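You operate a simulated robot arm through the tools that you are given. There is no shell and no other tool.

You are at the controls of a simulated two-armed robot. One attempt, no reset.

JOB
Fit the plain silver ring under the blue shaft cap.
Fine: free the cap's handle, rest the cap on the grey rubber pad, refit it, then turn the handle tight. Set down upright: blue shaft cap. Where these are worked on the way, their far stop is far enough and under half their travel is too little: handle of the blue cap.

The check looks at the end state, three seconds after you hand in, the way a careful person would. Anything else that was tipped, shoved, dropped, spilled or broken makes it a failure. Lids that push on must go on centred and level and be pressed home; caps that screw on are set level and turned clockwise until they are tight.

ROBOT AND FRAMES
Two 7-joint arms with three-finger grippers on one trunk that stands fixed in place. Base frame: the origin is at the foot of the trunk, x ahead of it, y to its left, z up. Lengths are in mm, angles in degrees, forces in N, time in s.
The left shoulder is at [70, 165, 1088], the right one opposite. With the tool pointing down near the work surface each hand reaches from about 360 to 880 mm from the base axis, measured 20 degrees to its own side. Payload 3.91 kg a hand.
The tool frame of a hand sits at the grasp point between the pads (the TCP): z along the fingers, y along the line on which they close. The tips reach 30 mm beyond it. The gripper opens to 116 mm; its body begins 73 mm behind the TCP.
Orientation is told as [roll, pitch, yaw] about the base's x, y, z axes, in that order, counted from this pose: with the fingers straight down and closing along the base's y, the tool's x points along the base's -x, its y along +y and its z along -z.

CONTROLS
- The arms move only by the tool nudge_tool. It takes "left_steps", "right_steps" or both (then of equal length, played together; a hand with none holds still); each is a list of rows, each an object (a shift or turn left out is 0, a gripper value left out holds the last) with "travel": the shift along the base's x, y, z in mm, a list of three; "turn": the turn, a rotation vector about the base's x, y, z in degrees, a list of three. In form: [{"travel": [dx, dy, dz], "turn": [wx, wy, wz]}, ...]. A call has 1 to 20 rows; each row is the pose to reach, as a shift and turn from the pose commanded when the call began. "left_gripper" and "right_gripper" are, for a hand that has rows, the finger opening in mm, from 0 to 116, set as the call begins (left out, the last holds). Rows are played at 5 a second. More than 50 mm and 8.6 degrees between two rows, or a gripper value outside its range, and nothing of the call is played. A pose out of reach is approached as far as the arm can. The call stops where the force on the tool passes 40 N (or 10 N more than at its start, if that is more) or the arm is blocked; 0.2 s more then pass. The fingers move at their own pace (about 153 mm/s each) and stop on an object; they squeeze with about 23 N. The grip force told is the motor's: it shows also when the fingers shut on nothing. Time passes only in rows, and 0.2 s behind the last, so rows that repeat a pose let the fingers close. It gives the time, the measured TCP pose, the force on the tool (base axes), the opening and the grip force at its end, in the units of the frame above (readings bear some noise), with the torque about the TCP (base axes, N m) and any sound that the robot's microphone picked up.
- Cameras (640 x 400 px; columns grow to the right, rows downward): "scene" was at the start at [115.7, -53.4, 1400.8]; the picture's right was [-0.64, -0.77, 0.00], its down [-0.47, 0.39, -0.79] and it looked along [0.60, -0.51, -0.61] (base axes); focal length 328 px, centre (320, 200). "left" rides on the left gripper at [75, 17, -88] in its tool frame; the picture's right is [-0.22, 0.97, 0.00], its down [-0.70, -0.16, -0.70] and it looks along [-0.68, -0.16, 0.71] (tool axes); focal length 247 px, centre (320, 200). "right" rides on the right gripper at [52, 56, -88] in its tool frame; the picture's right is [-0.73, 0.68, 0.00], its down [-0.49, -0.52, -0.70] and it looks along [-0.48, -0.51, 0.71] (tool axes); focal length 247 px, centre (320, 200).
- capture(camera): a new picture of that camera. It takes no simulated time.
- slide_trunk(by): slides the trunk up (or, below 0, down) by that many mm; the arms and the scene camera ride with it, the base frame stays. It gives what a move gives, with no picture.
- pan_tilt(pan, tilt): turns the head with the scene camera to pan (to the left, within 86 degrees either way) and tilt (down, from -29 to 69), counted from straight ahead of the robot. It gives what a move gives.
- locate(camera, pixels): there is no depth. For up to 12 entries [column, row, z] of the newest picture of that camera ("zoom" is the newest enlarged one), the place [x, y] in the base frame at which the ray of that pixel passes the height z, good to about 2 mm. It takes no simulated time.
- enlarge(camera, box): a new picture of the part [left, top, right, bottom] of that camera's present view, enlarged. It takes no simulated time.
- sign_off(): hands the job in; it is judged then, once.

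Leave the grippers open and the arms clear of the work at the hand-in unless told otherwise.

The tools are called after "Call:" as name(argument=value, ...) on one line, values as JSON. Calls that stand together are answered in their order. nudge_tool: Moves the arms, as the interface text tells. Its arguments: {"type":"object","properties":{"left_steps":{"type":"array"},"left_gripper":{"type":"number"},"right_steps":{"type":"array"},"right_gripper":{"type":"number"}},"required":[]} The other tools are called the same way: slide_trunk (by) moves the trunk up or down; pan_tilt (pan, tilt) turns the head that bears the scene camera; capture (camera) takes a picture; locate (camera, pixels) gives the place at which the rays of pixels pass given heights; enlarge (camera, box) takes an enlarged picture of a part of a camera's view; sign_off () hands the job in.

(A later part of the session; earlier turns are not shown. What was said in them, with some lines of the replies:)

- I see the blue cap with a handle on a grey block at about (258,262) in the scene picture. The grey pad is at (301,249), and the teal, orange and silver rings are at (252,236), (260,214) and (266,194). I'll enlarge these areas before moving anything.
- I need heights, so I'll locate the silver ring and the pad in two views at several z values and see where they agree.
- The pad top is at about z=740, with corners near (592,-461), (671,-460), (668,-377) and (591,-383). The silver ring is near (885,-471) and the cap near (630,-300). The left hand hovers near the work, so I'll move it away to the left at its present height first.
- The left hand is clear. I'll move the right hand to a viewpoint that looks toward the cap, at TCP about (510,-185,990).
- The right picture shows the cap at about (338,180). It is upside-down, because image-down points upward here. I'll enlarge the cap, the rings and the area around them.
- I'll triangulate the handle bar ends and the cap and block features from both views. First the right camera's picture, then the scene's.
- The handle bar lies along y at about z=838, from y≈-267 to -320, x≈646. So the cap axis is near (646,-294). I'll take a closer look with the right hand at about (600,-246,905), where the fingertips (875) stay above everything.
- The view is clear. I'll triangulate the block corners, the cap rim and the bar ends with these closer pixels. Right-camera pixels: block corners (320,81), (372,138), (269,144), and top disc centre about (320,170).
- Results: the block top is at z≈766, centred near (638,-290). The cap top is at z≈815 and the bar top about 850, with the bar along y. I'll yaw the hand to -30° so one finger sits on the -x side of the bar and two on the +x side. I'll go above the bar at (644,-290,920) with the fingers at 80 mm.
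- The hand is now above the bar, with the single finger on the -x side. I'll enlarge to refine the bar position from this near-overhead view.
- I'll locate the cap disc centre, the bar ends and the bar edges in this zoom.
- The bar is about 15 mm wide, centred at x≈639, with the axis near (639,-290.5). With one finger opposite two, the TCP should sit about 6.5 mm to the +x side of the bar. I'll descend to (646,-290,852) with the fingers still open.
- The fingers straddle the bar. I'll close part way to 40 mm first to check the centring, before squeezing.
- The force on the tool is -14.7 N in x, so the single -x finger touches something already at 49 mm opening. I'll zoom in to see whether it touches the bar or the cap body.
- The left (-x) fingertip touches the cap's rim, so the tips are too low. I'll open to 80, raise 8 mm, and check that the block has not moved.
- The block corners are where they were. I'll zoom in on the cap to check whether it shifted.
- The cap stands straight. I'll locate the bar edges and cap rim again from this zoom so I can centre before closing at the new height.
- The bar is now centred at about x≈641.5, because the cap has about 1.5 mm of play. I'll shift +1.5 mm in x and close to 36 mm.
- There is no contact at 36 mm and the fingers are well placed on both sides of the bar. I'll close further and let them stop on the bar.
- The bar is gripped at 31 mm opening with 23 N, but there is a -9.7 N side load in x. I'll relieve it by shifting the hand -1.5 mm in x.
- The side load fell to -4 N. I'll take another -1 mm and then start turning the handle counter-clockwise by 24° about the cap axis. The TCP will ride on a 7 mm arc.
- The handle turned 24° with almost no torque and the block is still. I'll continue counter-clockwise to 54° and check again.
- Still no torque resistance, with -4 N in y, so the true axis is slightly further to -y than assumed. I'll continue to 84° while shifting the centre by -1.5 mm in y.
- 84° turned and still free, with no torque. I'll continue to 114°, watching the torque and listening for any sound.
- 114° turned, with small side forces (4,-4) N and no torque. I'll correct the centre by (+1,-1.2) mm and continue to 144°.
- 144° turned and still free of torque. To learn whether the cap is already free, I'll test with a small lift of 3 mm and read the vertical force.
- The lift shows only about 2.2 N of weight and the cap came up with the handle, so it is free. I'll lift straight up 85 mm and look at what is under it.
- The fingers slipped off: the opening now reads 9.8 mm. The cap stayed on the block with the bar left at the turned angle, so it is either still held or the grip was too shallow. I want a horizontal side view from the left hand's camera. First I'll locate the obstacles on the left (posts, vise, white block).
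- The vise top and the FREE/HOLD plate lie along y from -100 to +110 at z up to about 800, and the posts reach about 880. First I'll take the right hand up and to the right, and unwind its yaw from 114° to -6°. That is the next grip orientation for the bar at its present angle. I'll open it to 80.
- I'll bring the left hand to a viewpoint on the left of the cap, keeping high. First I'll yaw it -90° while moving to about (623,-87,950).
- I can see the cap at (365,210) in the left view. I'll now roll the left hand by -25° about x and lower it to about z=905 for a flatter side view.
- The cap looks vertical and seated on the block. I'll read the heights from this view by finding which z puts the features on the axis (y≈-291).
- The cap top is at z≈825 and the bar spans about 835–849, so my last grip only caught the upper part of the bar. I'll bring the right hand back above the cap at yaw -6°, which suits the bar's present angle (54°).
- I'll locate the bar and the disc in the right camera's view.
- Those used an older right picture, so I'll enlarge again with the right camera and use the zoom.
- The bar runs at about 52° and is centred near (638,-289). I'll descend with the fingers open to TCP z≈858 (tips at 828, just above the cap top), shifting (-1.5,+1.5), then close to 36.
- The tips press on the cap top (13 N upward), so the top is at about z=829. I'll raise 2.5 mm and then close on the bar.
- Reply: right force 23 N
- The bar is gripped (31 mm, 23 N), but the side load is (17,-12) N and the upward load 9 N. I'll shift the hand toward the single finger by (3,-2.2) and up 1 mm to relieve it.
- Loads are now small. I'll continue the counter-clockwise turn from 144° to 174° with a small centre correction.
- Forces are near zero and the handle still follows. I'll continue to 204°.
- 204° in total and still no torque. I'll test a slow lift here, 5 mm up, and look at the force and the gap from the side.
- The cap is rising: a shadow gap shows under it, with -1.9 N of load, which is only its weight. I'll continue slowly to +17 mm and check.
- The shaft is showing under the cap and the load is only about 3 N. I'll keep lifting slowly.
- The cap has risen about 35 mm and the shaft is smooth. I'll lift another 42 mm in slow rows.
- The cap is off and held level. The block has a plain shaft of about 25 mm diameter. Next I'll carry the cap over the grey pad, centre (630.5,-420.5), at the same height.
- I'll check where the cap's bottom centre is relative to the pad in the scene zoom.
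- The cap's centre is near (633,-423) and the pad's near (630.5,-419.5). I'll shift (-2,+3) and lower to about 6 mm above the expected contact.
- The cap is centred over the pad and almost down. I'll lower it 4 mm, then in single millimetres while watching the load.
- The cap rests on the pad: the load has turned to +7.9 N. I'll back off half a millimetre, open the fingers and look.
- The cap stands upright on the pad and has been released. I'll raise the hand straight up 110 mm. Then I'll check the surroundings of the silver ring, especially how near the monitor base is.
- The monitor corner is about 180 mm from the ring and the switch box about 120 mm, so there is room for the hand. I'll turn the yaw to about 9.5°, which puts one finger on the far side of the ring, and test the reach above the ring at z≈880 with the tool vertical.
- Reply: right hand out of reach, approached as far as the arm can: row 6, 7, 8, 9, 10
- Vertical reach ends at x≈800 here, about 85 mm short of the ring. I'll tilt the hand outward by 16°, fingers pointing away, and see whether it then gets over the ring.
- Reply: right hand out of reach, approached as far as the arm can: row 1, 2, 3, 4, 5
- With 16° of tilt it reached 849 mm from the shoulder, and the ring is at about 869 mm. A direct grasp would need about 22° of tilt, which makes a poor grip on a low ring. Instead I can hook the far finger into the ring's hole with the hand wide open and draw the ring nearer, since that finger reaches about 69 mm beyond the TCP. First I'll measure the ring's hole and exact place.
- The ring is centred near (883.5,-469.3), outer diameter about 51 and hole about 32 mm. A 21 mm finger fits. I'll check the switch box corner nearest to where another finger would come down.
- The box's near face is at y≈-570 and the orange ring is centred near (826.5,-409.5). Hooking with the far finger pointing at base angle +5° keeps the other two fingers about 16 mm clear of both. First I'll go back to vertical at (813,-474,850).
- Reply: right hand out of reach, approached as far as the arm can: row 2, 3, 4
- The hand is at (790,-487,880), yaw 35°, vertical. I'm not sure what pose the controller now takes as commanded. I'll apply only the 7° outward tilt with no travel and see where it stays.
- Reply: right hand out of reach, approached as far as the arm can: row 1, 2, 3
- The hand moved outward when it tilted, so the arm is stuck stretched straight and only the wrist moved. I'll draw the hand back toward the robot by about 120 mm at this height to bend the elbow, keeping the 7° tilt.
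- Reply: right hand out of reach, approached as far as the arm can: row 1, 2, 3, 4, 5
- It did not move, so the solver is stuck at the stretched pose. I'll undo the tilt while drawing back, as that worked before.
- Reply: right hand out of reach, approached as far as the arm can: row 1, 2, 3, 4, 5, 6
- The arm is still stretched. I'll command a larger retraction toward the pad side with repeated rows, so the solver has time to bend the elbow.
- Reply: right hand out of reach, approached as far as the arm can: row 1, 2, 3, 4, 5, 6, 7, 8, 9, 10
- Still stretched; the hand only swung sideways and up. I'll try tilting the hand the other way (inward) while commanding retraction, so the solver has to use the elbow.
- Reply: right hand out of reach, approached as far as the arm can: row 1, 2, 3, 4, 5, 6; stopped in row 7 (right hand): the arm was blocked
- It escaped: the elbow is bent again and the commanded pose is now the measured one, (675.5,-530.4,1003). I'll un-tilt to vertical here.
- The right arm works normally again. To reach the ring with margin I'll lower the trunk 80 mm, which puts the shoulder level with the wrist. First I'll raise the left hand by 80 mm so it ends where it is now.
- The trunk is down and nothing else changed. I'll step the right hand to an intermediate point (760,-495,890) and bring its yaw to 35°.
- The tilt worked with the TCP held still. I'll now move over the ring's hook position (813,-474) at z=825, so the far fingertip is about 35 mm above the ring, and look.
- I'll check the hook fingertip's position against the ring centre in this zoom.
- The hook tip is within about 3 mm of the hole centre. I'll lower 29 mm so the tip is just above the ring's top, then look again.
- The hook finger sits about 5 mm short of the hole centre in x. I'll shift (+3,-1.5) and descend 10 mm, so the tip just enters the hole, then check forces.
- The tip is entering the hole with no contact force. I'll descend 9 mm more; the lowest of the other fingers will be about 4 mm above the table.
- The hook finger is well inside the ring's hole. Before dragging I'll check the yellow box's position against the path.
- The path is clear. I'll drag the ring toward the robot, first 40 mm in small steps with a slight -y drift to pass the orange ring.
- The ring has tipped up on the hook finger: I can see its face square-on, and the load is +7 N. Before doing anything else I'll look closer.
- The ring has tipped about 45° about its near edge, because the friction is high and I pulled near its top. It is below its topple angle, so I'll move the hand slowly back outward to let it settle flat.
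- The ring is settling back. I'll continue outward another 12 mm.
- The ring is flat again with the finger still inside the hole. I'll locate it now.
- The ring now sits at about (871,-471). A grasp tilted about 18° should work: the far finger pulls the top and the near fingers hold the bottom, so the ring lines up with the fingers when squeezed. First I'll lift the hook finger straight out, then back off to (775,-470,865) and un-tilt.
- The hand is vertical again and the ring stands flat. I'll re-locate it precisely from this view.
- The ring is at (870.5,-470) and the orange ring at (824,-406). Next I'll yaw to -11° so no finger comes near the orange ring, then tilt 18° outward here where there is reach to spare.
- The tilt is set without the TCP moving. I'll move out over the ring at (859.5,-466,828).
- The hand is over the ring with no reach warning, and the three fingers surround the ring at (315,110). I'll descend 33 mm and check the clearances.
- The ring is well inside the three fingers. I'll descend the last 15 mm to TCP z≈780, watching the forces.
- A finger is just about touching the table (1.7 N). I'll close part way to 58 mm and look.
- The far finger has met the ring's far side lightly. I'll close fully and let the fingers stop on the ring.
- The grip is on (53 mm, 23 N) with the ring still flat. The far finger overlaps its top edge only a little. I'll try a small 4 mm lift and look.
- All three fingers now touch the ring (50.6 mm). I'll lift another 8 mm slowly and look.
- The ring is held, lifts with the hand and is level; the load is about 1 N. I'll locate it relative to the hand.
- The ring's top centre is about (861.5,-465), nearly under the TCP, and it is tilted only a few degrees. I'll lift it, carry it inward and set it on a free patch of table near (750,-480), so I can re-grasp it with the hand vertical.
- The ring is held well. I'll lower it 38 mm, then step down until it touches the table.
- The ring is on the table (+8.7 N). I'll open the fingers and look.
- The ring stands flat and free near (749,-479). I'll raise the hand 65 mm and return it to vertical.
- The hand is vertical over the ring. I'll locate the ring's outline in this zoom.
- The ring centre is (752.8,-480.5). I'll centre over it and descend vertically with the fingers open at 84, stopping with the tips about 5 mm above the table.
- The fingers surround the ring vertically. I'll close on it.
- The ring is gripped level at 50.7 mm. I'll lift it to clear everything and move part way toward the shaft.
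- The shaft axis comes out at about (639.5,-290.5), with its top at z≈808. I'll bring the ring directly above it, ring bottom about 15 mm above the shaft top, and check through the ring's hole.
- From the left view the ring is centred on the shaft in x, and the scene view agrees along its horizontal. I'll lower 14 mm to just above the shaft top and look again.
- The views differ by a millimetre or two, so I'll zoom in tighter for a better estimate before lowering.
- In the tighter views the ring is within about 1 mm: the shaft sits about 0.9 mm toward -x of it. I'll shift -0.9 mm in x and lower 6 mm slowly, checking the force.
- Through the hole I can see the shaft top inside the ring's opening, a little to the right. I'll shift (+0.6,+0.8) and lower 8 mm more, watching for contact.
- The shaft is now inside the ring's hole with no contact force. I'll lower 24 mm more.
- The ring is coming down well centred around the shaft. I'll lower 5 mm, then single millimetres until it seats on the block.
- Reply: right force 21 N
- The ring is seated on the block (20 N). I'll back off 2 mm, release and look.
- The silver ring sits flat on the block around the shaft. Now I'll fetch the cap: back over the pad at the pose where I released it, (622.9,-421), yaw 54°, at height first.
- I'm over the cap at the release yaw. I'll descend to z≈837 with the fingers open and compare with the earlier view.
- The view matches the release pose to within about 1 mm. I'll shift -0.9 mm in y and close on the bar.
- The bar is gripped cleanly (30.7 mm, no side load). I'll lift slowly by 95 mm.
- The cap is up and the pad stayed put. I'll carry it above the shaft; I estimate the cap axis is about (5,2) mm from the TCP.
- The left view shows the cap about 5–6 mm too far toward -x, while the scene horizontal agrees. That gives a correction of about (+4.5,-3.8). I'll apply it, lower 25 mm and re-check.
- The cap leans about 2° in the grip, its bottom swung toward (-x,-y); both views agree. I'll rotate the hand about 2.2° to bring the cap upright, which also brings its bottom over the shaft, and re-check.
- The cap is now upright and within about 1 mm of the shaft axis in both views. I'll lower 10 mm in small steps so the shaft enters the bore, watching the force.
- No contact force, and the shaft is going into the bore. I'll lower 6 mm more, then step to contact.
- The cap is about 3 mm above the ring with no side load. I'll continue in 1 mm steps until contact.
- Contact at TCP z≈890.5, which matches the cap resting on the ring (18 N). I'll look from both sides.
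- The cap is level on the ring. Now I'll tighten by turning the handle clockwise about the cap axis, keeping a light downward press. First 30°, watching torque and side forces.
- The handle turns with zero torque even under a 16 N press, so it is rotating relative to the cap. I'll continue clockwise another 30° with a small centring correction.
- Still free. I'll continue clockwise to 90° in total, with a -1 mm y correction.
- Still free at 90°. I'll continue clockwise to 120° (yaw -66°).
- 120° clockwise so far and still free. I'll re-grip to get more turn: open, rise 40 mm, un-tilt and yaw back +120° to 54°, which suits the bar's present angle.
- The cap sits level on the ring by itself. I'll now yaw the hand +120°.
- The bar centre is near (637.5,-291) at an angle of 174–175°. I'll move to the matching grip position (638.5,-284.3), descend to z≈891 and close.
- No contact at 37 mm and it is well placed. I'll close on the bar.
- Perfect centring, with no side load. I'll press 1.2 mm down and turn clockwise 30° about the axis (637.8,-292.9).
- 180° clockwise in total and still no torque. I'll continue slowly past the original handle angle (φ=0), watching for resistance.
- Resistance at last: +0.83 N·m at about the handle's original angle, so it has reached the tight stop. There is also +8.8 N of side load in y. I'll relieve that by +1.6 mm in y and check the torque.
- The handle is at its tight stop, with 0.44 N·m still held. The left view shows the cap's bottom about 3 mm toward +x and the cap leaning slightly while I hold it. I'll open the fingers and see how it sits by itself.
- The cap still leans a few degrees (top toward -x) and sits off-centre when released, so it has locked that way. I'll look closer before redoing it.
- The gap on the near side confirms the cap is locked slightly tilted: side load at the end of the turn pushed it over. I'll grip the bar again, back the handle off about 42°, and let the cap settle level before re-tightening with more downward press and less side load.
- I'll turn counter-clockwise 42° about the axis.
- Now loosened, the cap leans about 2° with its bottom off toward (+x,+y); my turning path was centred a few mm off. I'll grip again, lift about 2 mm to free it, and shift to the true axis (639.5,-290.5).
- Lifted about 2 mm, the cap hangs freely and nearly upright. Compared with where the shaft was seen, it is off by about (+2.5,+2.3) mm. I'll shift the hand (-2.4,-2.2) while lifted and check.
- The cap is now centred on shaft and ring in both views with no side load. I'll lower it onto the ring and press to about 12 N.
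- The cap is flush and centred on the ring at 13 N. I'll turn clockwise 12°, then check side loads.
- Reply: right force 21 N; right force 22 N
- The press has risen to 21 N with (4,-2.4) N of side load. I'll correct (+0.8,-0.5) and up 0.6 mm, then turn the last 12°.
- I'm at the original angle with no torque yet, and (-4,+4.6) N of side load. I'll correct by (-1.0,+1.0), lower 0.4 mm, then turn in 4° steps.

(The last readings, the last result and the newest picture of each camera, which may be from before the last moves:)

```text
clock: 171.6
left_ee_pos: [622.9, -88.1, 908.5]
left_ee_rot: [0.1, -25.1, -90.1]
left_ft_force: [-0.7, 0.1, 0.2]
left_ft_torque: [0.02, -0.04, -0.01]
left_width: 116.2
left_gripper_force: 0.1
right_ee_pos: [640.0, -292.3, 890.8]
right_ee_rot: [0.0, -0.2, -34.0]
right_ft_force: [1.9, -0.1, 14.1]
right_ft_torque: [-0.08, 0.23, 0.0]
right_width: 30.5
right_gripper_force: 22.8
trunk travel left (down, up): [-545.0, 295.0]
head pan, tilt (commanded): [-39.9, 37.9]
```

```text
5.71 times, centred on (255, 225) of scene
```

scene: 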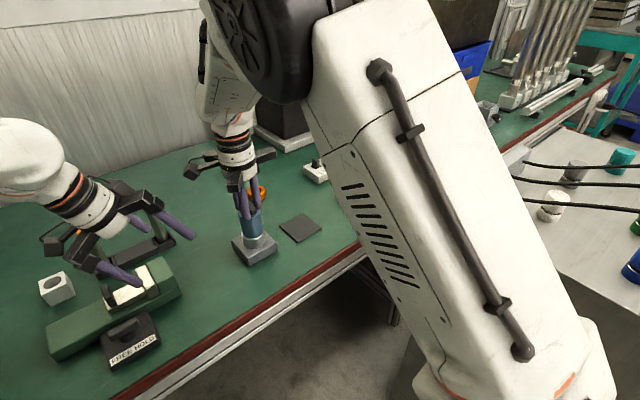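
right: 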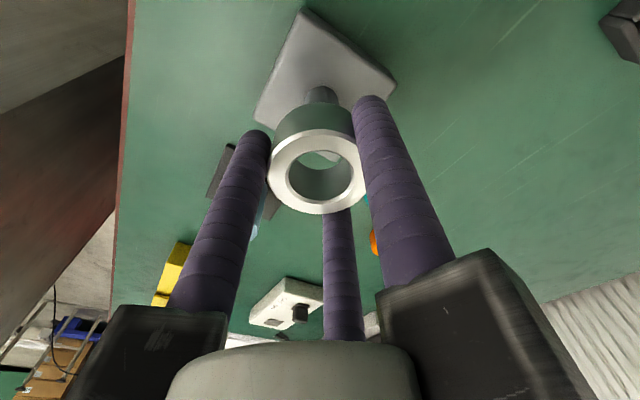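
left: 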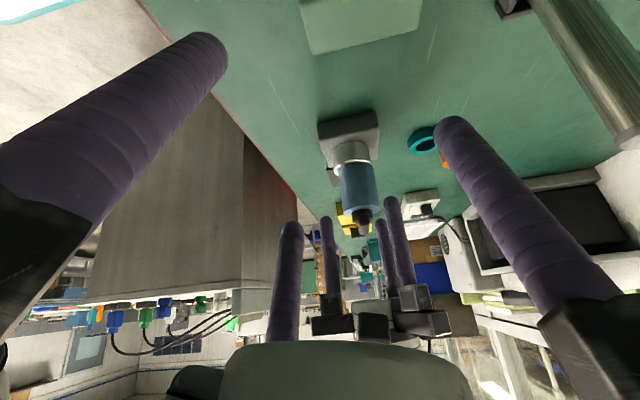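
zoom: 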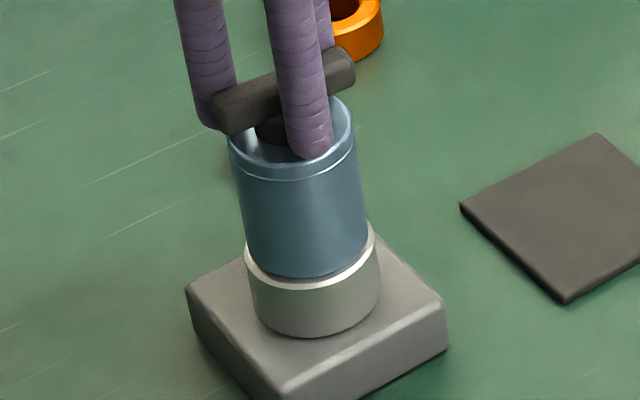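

The cap looks level and centred, with no torque yet. I'll continue clockwise in 5° steps until it tightens.

Call:
nudge_tool(right_steps=[{"travel": [0.4, -0.4, 0], "turn": [0, 0, -5]}, {"travel": [0.4, -0.4, 0], "turn": [0, 0, -5]}])

Call:
nudge_tool(right_steps=[{"travel": [0, -0.4, 0], "turn": [0, 0, -5]}, {"travel": [0, -0.4, 0], "turn": [0, 0, -5]}])

```text
clock: 172.2
left_ee_pos: [622.8, -88.1, 907.9]
left_ee_rot: [0.1, -24.9, -90.0]
left_ft_force: [0.2, 0.5, 0.4]
left_ft_torque: [0.01, 0.0, -0.01]
left_width: 116.3
left_gripper_force: 0.1
right_ee_pos: [641.3, -290.5, 889.9]
right_ee_rot: [0.1, -0.1, -39.0]
right_ft_force: [0.4, -0.8, 16.7]
right_ft_torque: [-0.17, 0.35, 0.67]
right_width: 30.6
right_gripper_force: 23.0
trunk travel left (down, up): [-545.0, 295.0]
head pan, tilt (commanded): [-39.9, 37.9]
```

```text
clock: 172.8
left_ee_pos: [623.0, -86.9, 907.5]
left_ee_rot: [0.1, -24.9, -90.1]
left_ft_force: [0.2, 0.4, 0.7]
left_ft_torque: [-0.02, 0.01, 0.02]
left_width: 116.0
left_gripper_force: 0.1
right_ee_pos: [640.8, -291.6, 890.4]
right_ee_rot: [0.1, -0.1, -43.9]
right_ft_force: [1.8, -0.2, 17.1]
right_ft_torque: [-0.16, 0.28, 0.73]
right_width: 30.9
right_gripper_force: 20.9
trunk travel left (down, up): [-545.0, 295.0]
head pan, tilt (commanded): [-39.9, 37.9]
```

The torque reached 0.7 N·m, the handle is tight, and side loads are near zero. I'll relax the twist by 5°, open the fingers and check how the cap sits.

Call:
nudge_tool(right_steps=[{"travel": [0, 0.2, 0.3], "turn": [0, 0, 4]}, {"travel": [0, 0.2, 0.6], "turn": [0, 0, 4]}])

Call:
nudge_tool(right_steps=[{"travel": [0, 0, 0]}, {"travel": [0, 0, 0]}, {"travel": [0, 0, 0]}], right_gripper=84)

Call:
enlarge(camera="left", box=[325, 120, 395, 220])

Call:
enlarge(camera="scene", box=[225, 190, 285, 260])

```text
clock: 173.4
left_ee_pos: [622.2, -87.7, 906.6]
left_ee_rot: [0.0, -25.0, -90.1]
left_ft_force: [0.2, 0.4, -0.5]
left_ft_torque: [0.02, 0.01, 0.0]
left_width: 116.2
left_gripper_force: 0.2
right_ee_pos: [640.9, -290.6, 890.2]
right_ee_rot: [0.0, -0.1, -40.0]
right_ft_force: [1.3, -1.3, 14.5]
right_ft_torque: [-0.12, 0.16, -0.07]
right_width: 30.6
right_gripper_force: 23.0
trunk travel left (down, up): [-545.0, 295.0]
head pan, tilt (commanded): [-39.9, 37.9]
```

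```text
clock: 174.2
left_ee_pos: [623.8, -88.8, 905.7]
left_ee_rot: [0.0, -24.9, -90.2]
left_ft_force: [-0.1, -0.4, -0.8]
left_ft_torque: [0.01, 0.0, -0.01]
left_width: 115.8
left_gripper_force: 0.1
right_ee_pos: [640.6, -292.4, 889.0]
right_ee_rot: [-0.1, 0.0, -40.0]
right_ft_force: [1.0, 0.3, 0.5]
right_ft_torque: [0.0, -0.01, -0.02]
right_width: 84.0
right_gripper_force: 0.0
trunk travel left (down, up): [-545.0, 295.0]
head pan, tilt (commanded): [-39.9, 37.9]
```

```text
4.00 times, centred on (360, 170) of left
```

zoom: 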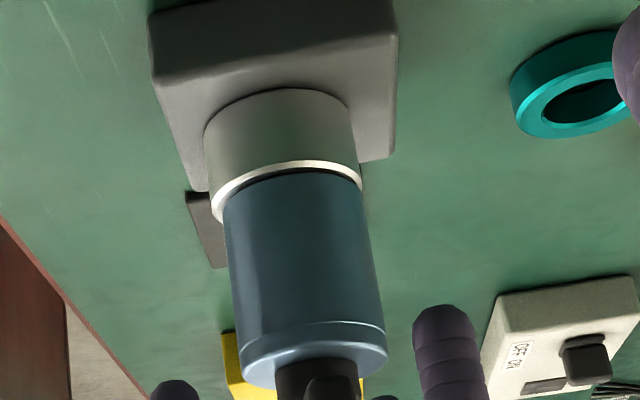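

```text
5.71 times, centred on (255, 225) of scene
```

zoom: 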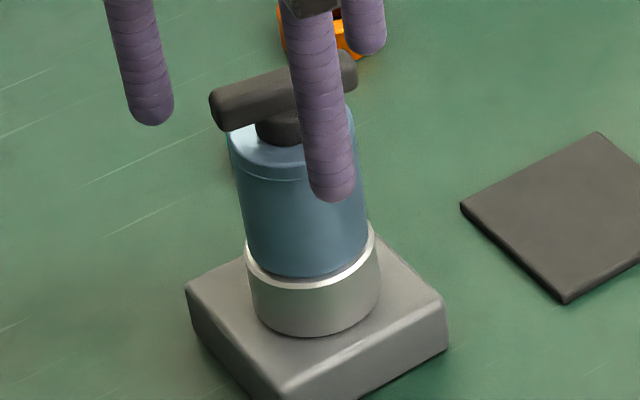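

The cap now sits level and centred on the ring, with the handle tight. I'll raise the hand and check the bar angle and cap from above.

Call:
nudge_tool(right_steps=[{"travel": [0, 0, 12]}, {"travel": [0, 0, 25]}, {"travel": [0, 0, 40]}, {"travel": [0, 0, 50]}, {"travel": [0, 0, 50]}])

Call:
enlarge(camera="right", box=[230, 20, 410, 190])

Call:
enlarge(camera="scene", box=[225, 190, 285, 260])

Call:
enlarge(camera="left", box=[325, 120, 395, 240])

```text
clock: 175.4
left_ee_pos: [623.3, -88.1, 905.8]
left_ee_rot: [0.0, -25.0, -90.1]
left_ft_force: [0.3, 0.0, 0.1]
left_ft_torque: [0.0, -0.03, 0.0]
left_width: 116.0
left_gripper_force: 0.1
right_ee_pos: [642.3, -291.3, 939.7]
right_ee_rot: [-0.1, 0.0, -39.9]
right_ft_force: [-0.1, -0.3, -0.3]
right_ft_torque: [-0.03, 0.0, 0.03]
right_width: 83.8
right_gripper_force: 0.1
trunk travel left (down, up): [-545.0, 295.0]
head pan, tilt (commanded): [-39.9, 37.9]
```

```text
2.35 times, centred on (320, 105) of right
```

zoom: 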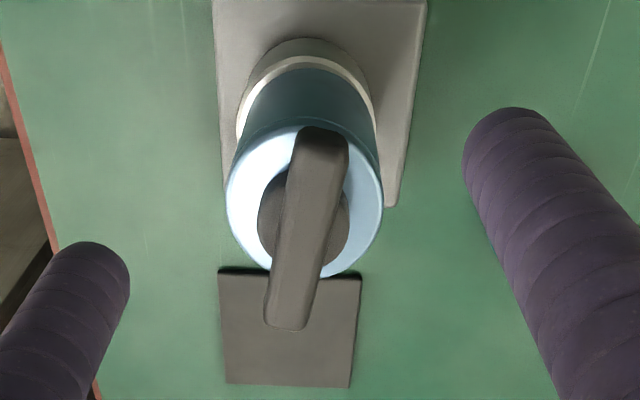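

```text
5.71 times, centred on (255, 225) of scene
```

zoom: 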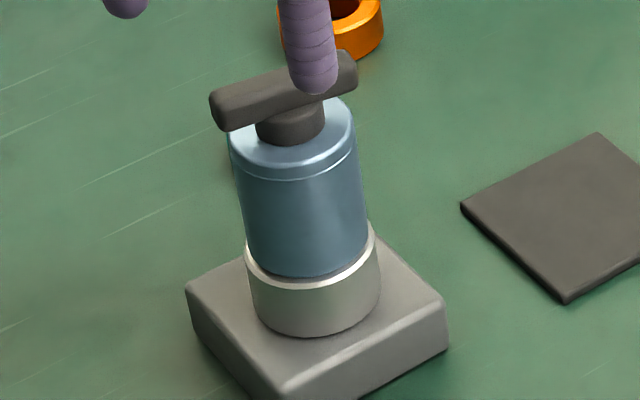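

```text
3.33 times, centred on (360, 180) of left
```

zoom: 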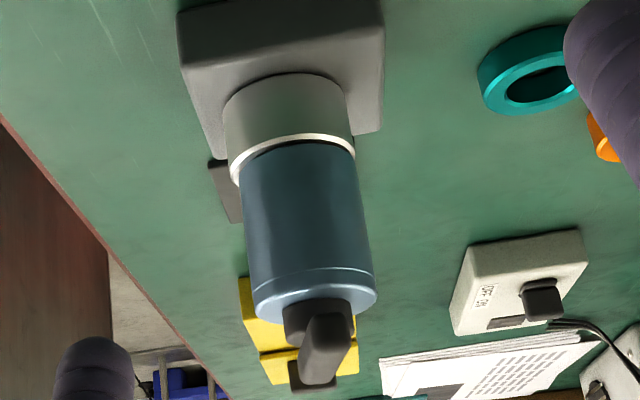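

The cap is upright, level and centred, and the bar is at the tight end. I'll verify that it is really held with a gentle tug test: go back down, close on the bar, and lift 2 mm while reading the force.

Call:
nudge_tool(right_steps=[{"travel": [0, 0, -15]}, {"travel": [0, 0, -30]}, {"travel": [0, 0, -42]}, {"travel": [0, 0, -49]}, {"travel": [0, 0, -49]}])

Call:
nudge_tool(right_steps=[{"travel": [0, 0, 0]}, {"travel": [0, 0, 0]}, {"travel": [0, 0, 0]}], right_gripper=10)

Call:
nudge_tool(right_steps=[{"travel": [0, 0, 1]}, {"travel": [0, 0, 2]}, {"travel": [0, 0, 2]}])

```text
clock: 176.6
left_ee_pos: [624.6, -87.8, 906.6]
left_ee_rot: [0.0, -25.0, -90.2]
left_ft_force: [-0.5, -0.1, 0.2]
left_ft_torque: [-0.02, 0.02, 0.01]
left_width: 116.3
left_gripper_force: 0.0
right_ee_pos: [640.3, -291.8, 889.6]
right_ee_rot: [-0.2, -0.1, -39.9]
right_ft_force: [-0.3, -0.1, 0.1]
right_ft_torque: [0.0, -0.04, 0.01]
right_width: 84.0
right_gripper_force: 0.1
trunk travel left (down, up): [-545.0, 295.0]
head pan, tilt (commanded): [-39.9, 37.9]
```

```text
clock: 177.4
left_ee_pos: [623.6, -88.3, 906.4]
left_ee_rot: [0.1, -25.0, -90.0]
left_ft_force: [-0.4, -0.4, -0.4]
left_ft_torque: [0.02, 0.0, -0.03]
left_width: 116.1
left_gripper_force: 0.2
right_ee_pos: [640.1, -291.6, 890.0]
right_ee_rot: [-0.2, 0.0, -39.9]
right_ft_force: [-2.5, -0.3, 0.6]
right_ft_torque: [-0.02, 0.22, 0.02]
right_width: 30.5
right_gripper_force: 22.9
trunk travel left (down, up): [-545.0, 295.0]
head pan, tilt (commanded): [-39.9, 37.9]
```

```text
clock: 178.2
left_ee_pos: [623.3, -89.1, 906.0]
left_ee_rot: [0.0, -24.9, -89.9]
left_ft_force: [0.4, 0.6, 0.0]
left_ft_torque: [-0.02, 0.01, 0.01]
left_width: 116.1
left_gripper_force: 0.0
right_ee_pos: [640.7, -292.1, 889.6]
right_ee_rot: [-0.2, 0.2, -39.9]
right_ft_force: [-4.8, 1.9, -11.3]
right_ft_torque: [0.21, 0.26, -0.02]
right_width: 30.1
right_gripper_force: 23.0
trunk travel left (down, up): [-545.0, 295.0]
head pan, tilt (commanded): [-39.9, 37.9]
```

The tug gave -11 N with no movement, so the cap is held. I'll go back down, give one last clockwise nudge of 4° to keep the handle hard on its stop, then open without turning back.

Call:
nudge_tool(right_steps=[{"travel": [-0.6, 0.2, -1]}, {"travel": [-0.8, 0.3, -2.3]}, {"travel": [-0.8, 0.3, -2.3]}])

Call:
nudge_tool(right_steps=[{"travel": [0, -0.1, 0], "turn": [0, 0, -2]}, {"travel": [0, -0.3, 0], "turn": [0, 0, -4]}, {"travel": [0, -0.3, 0], "turn": [0, 0, -4]}])

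Call:
nudge_tool(right_steps=[{"travel": [0, 0, 0]}, {"travel": [0, 0, 0]}, {"travel": [0, 0, 0]}], right_gripper=84)

Call:
enlarge(camera="left", box=[325, 120, 395, 240])

Call:
enlarge(camera="scene", box=[225, 190, 285, 260])

```text
clock: 179.0
left_ee_pos: [624.8, -88.3, 906.6]
left_ee_rot: [0.0, -24.9, -90.1]
left_ft_force: [0.1, -0.2, 0.6]
left_ft_torque: [0.05, 0.0, 0.0]
left_width: 116.2
left_gripper_force: 0.1
right_ee_pos: [639.9, -292.6, 890.7]
right_ee_rot: [0.0, -0.1, -39.9]
right_ft_force: [-0.9, -0.6, -0.1]
right_ft_torque: [0.0, 0.16, -0.01]
right_width: 30.5
right_gripper_force: 23.1
trunk travel left (down, up): [-545.0, 295.0]
head pan, tilt (commanded): [-39.9, 37.9]
```

```text
clock: 179.8
left_ee_pos: [622.5, -88.2, 906.4]
left_ee_rot: [0.0, -25.1, -90.1]
left_ft_force: [0.2, 0.4, -0.7]
left_ft_torque: [0.0, -0.03, -0.02]
left_width: 116.0
left_gripper_force: 0.0
right_ee_pos: [641.1, -292.2, 890.2]
right_ee_rot: [0.1, -0.1, -44.0]
right_ft_force: [0.5, -2.1, 3.9]
right_ft_torque: [-0.27, 0.07, 0.63]
right_width: 30.5
right_gripper_force: 23.4
trunk travel left (down, up): [-545.0, 295.0]
head pan, tilt (commanded): [-39.9, 37.9]
```

```text
clock: 180.6
left_ee_pos: [623.3, -88.3, 907.2]
left_ee_rot: [0.0, -25.0, -90.2]
left_ft_force: [0.4, 0.3, -0.4]
left_ft_torque: [0.0, 0.02, 0.0]
left_width: 116.0
left_gripper_force: 0.0
right_ee_pos: [640.2, -291.5, 889.6]
right_ee_rot: [-0.2, 0.0, -44.0]
right_ft_force: [0.0, -0.1, 0.9]
right_ft_torque: [-0.01, 0.02, 0.0]
right_width: 84.0
right_gripper_force: 0.1
trunk travel left (down, up): [-545.0, 295.0]
head pan, tilt (commanded): [-39.9, 37.9]
```

```text
3.33 times, centred on (360, 180) of left
```

zoom: 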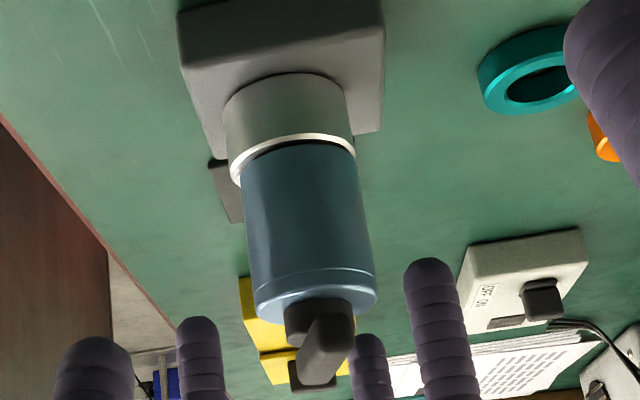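

```text
5.71 times, centred on (255, 225) of scene
```

zoom: 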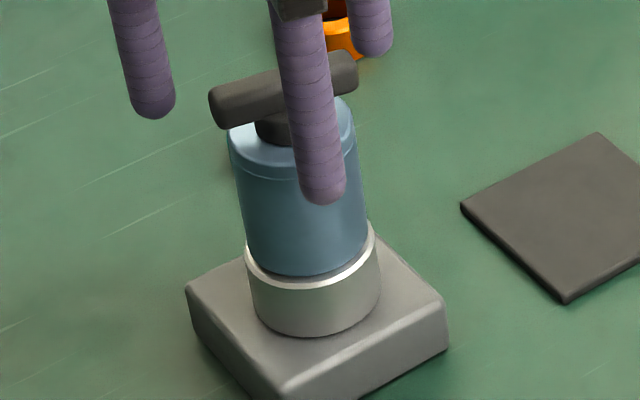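

The handle is at its stop (0.63 N·m within 4°), and I have released it without turning back. Now I'll raise the right hand clear and move it away to the right.

Call:
nudge_tool(right_steps=[{"travel": [0, 0, 15]}, {"travel": [0, 0, 35]}, {"travel": [0, 0, 60]}, {"travel": [0, 0, 90]}, {"travel": [-15, -25, 115]}, {"travel": [-30, -55, 130]}, {"travel": [-45, -85, 140]}, {"travel": [-60, -115, 150]}, {"travel": [-75, -145, 160]}, {"travel": [-90, -175, 170]}, {"travel": [-100, -200, 180]}, {"travel": [-100, -200, 180]}], right_gripper=100)

Call:
nudge_tool(left_steps=[{"travel": [0, 15, 20]}, {"travel": [0, 35, 45]}, {"travel": [-5, 65, 75]}, {"travel": [-15, 100, 105]}, {"travel": [-25, 140, 130]}, {"travel": [-35, 180, 150]}, {"travel": [-45, 220, 165]}, {"travel": [-55, 260, 175]}, {"travel": [-65, 300, 180]}, {"travel": [-65, 300, 180]}])

Call:
capture(camera="scene")

Call:
enlarge(camera="scene", box=[210, 160, 330, 270])

```text
clock: 183.2
left_ee_pos: [624.3, -86.9, 905.8]
left_ee_rot: [0.0, -25.0, -90.1]
left_ft_force: [-0.1, 0.5, 0.3]
left_ft_torque: [-0.02, 0.02, -0.01]
left_width: 116.0
left_gripper_force: 0.2
right_ee_pos: [542.0, -491.4, 1070.3]
right_ee_rot: [-0.1, 0.1, -43.9]
right_ft_force: [0.5, 0.3, 0.7]
right_ft_torque: [-0.01, 0.0, 0.04]
right_width: 100.3
right_gripper_force: 0.0
trunk travel left (down, up): [-545.0, 295.0]
head pan, tilt (commanded): [-39.9, 37.9]
```

```text
clock: 185.4
left_ee_pos: [559.4, 210.1, 1086.4]
left_ee_rot: [0.0, -25.0, -90.1]
left_ft_force: [-0.6, -0.6, -0.5]
left_ft_torque: [0.04, -0.01, -0.01]
left_width: 116.0
left_gripper_force: 0.1
right_ee_pos: [540.9, -492.2, 1070.2]
right_ee_rot: [0.0, 0.0, -43.9]
right_ft_force: [0.1, 0.1, -0.5]
right_ft_torque: [0.05, -0.01, 0.02]
right_width: 100.1
right_gripper_force: 0.1
trunk travel left (down, up): [-545.0, 295.0]
head pan, tilt (commanded): [-39.9, 37.9]
```

```text
taken
```

scene: 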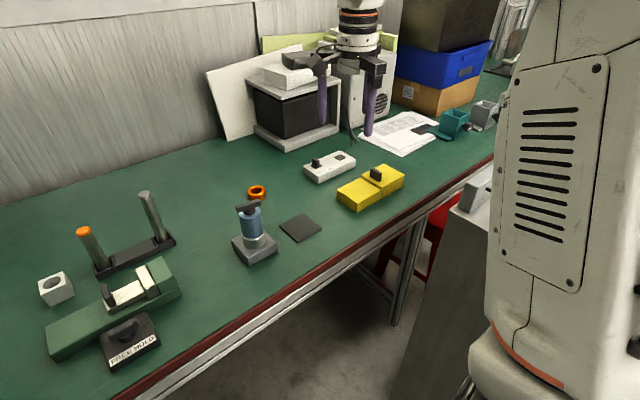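

```text
3.64 times, centred on (270, 215) of scene
```

zoom: 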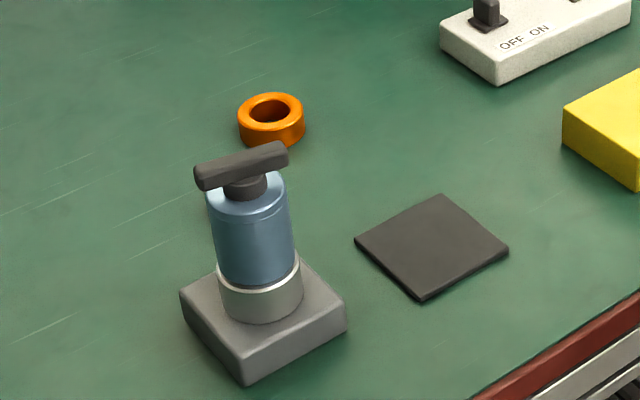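

Both hands are clear. I'll check the block corners and the neighbours against their earlier positions.

Call:
locate(camera="zoom", pixels=[[180, 292, 764], [345, 302, 764], [241, 358, 764], [356, 239, 740], [442, 195, 740], [508, 248, 740], [421, 298, 740], [271, 107, 757]])

Call:
capture(camera="right")

Call:
enlarge(camera="scene", box=[230, 190, 280, 265])

```text
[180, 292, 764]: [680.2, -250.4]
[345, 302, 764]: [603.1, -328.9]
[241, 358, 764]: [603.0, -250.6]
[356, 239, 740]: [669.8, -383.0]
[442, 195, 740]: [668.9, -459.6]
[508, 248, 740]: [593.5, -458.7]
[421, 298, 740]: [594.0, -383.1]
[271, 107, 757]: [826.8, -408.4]
```

```text
taken
```

right: 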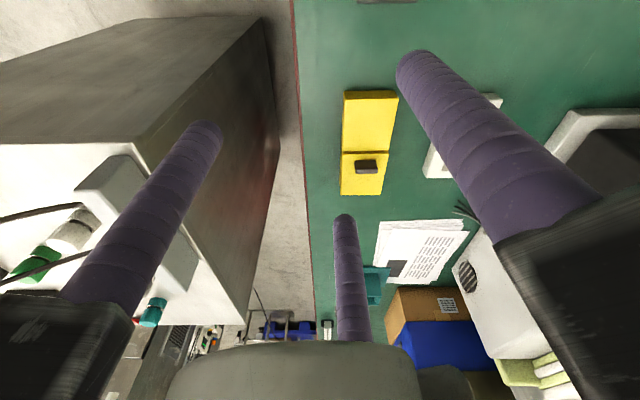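

```text
5.33 times, centred on (255, 228) of scene
```

zoom: 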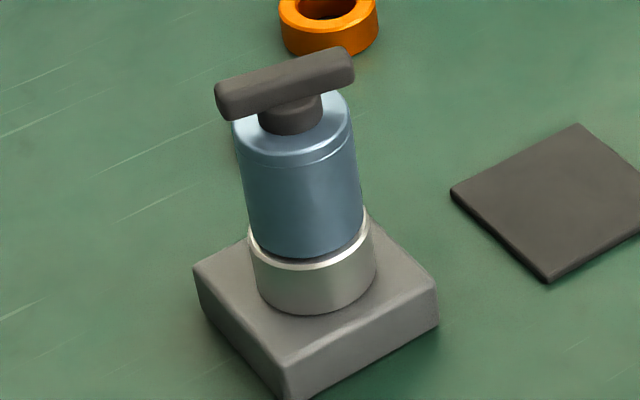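

Final check:
- The block corners, pad and orange ring are within a few millimetres of where I first measured them.
- The silver ring is on the shaft under the blue cap.
- The cap is level, and the handle is tight on its stop.
- Both grippers are open and the arms are clear.

I'll hand the job in.

Call:
sign_off()

```text
The job is handed in.
```

The silver ring is fitted under the blue cap, the cap is back on the shaft, and the handle is tight. I've handed the job in; it returned no verdict, so what follows is my own reading.

- **Handle and cap:** I turned the handle about 204° counter-clockwise before the cap came off. I never felt a far stop, so I don't know the full travel. I take it that was past halfway, because the cap then lifted off with only its own weight. It stood upright on the grey pad while I fetched the ring.
- **Refit:** The cap sits level and centred on the ring to within about 2 mm. The handle gave 0.6–0.7 N·m against its clockwise stop. A 2 mm upward tug gave 11 N with no movement.
- **Slips along the way:**
  - My first lift, at 144°, slipped off the handle.
  - The ring tipped up once while I dragged it closer, and I set it flat again.
  - The first tightening locked the cap slightly tilted, so I loosened it, re-centred it and tightened again.
- **Other objects:** The block, pad and orange ring measured within a few millimetres of where they started, which is about the accuracy of the camera. The switch box and yellow box looked unmoved. The teal ring was hidden behind the cap in the last picture, but nothing came near it.

I lowered the trunk 80 mm to reach the ring and left it down. Both grippers are open and the arms are clear.
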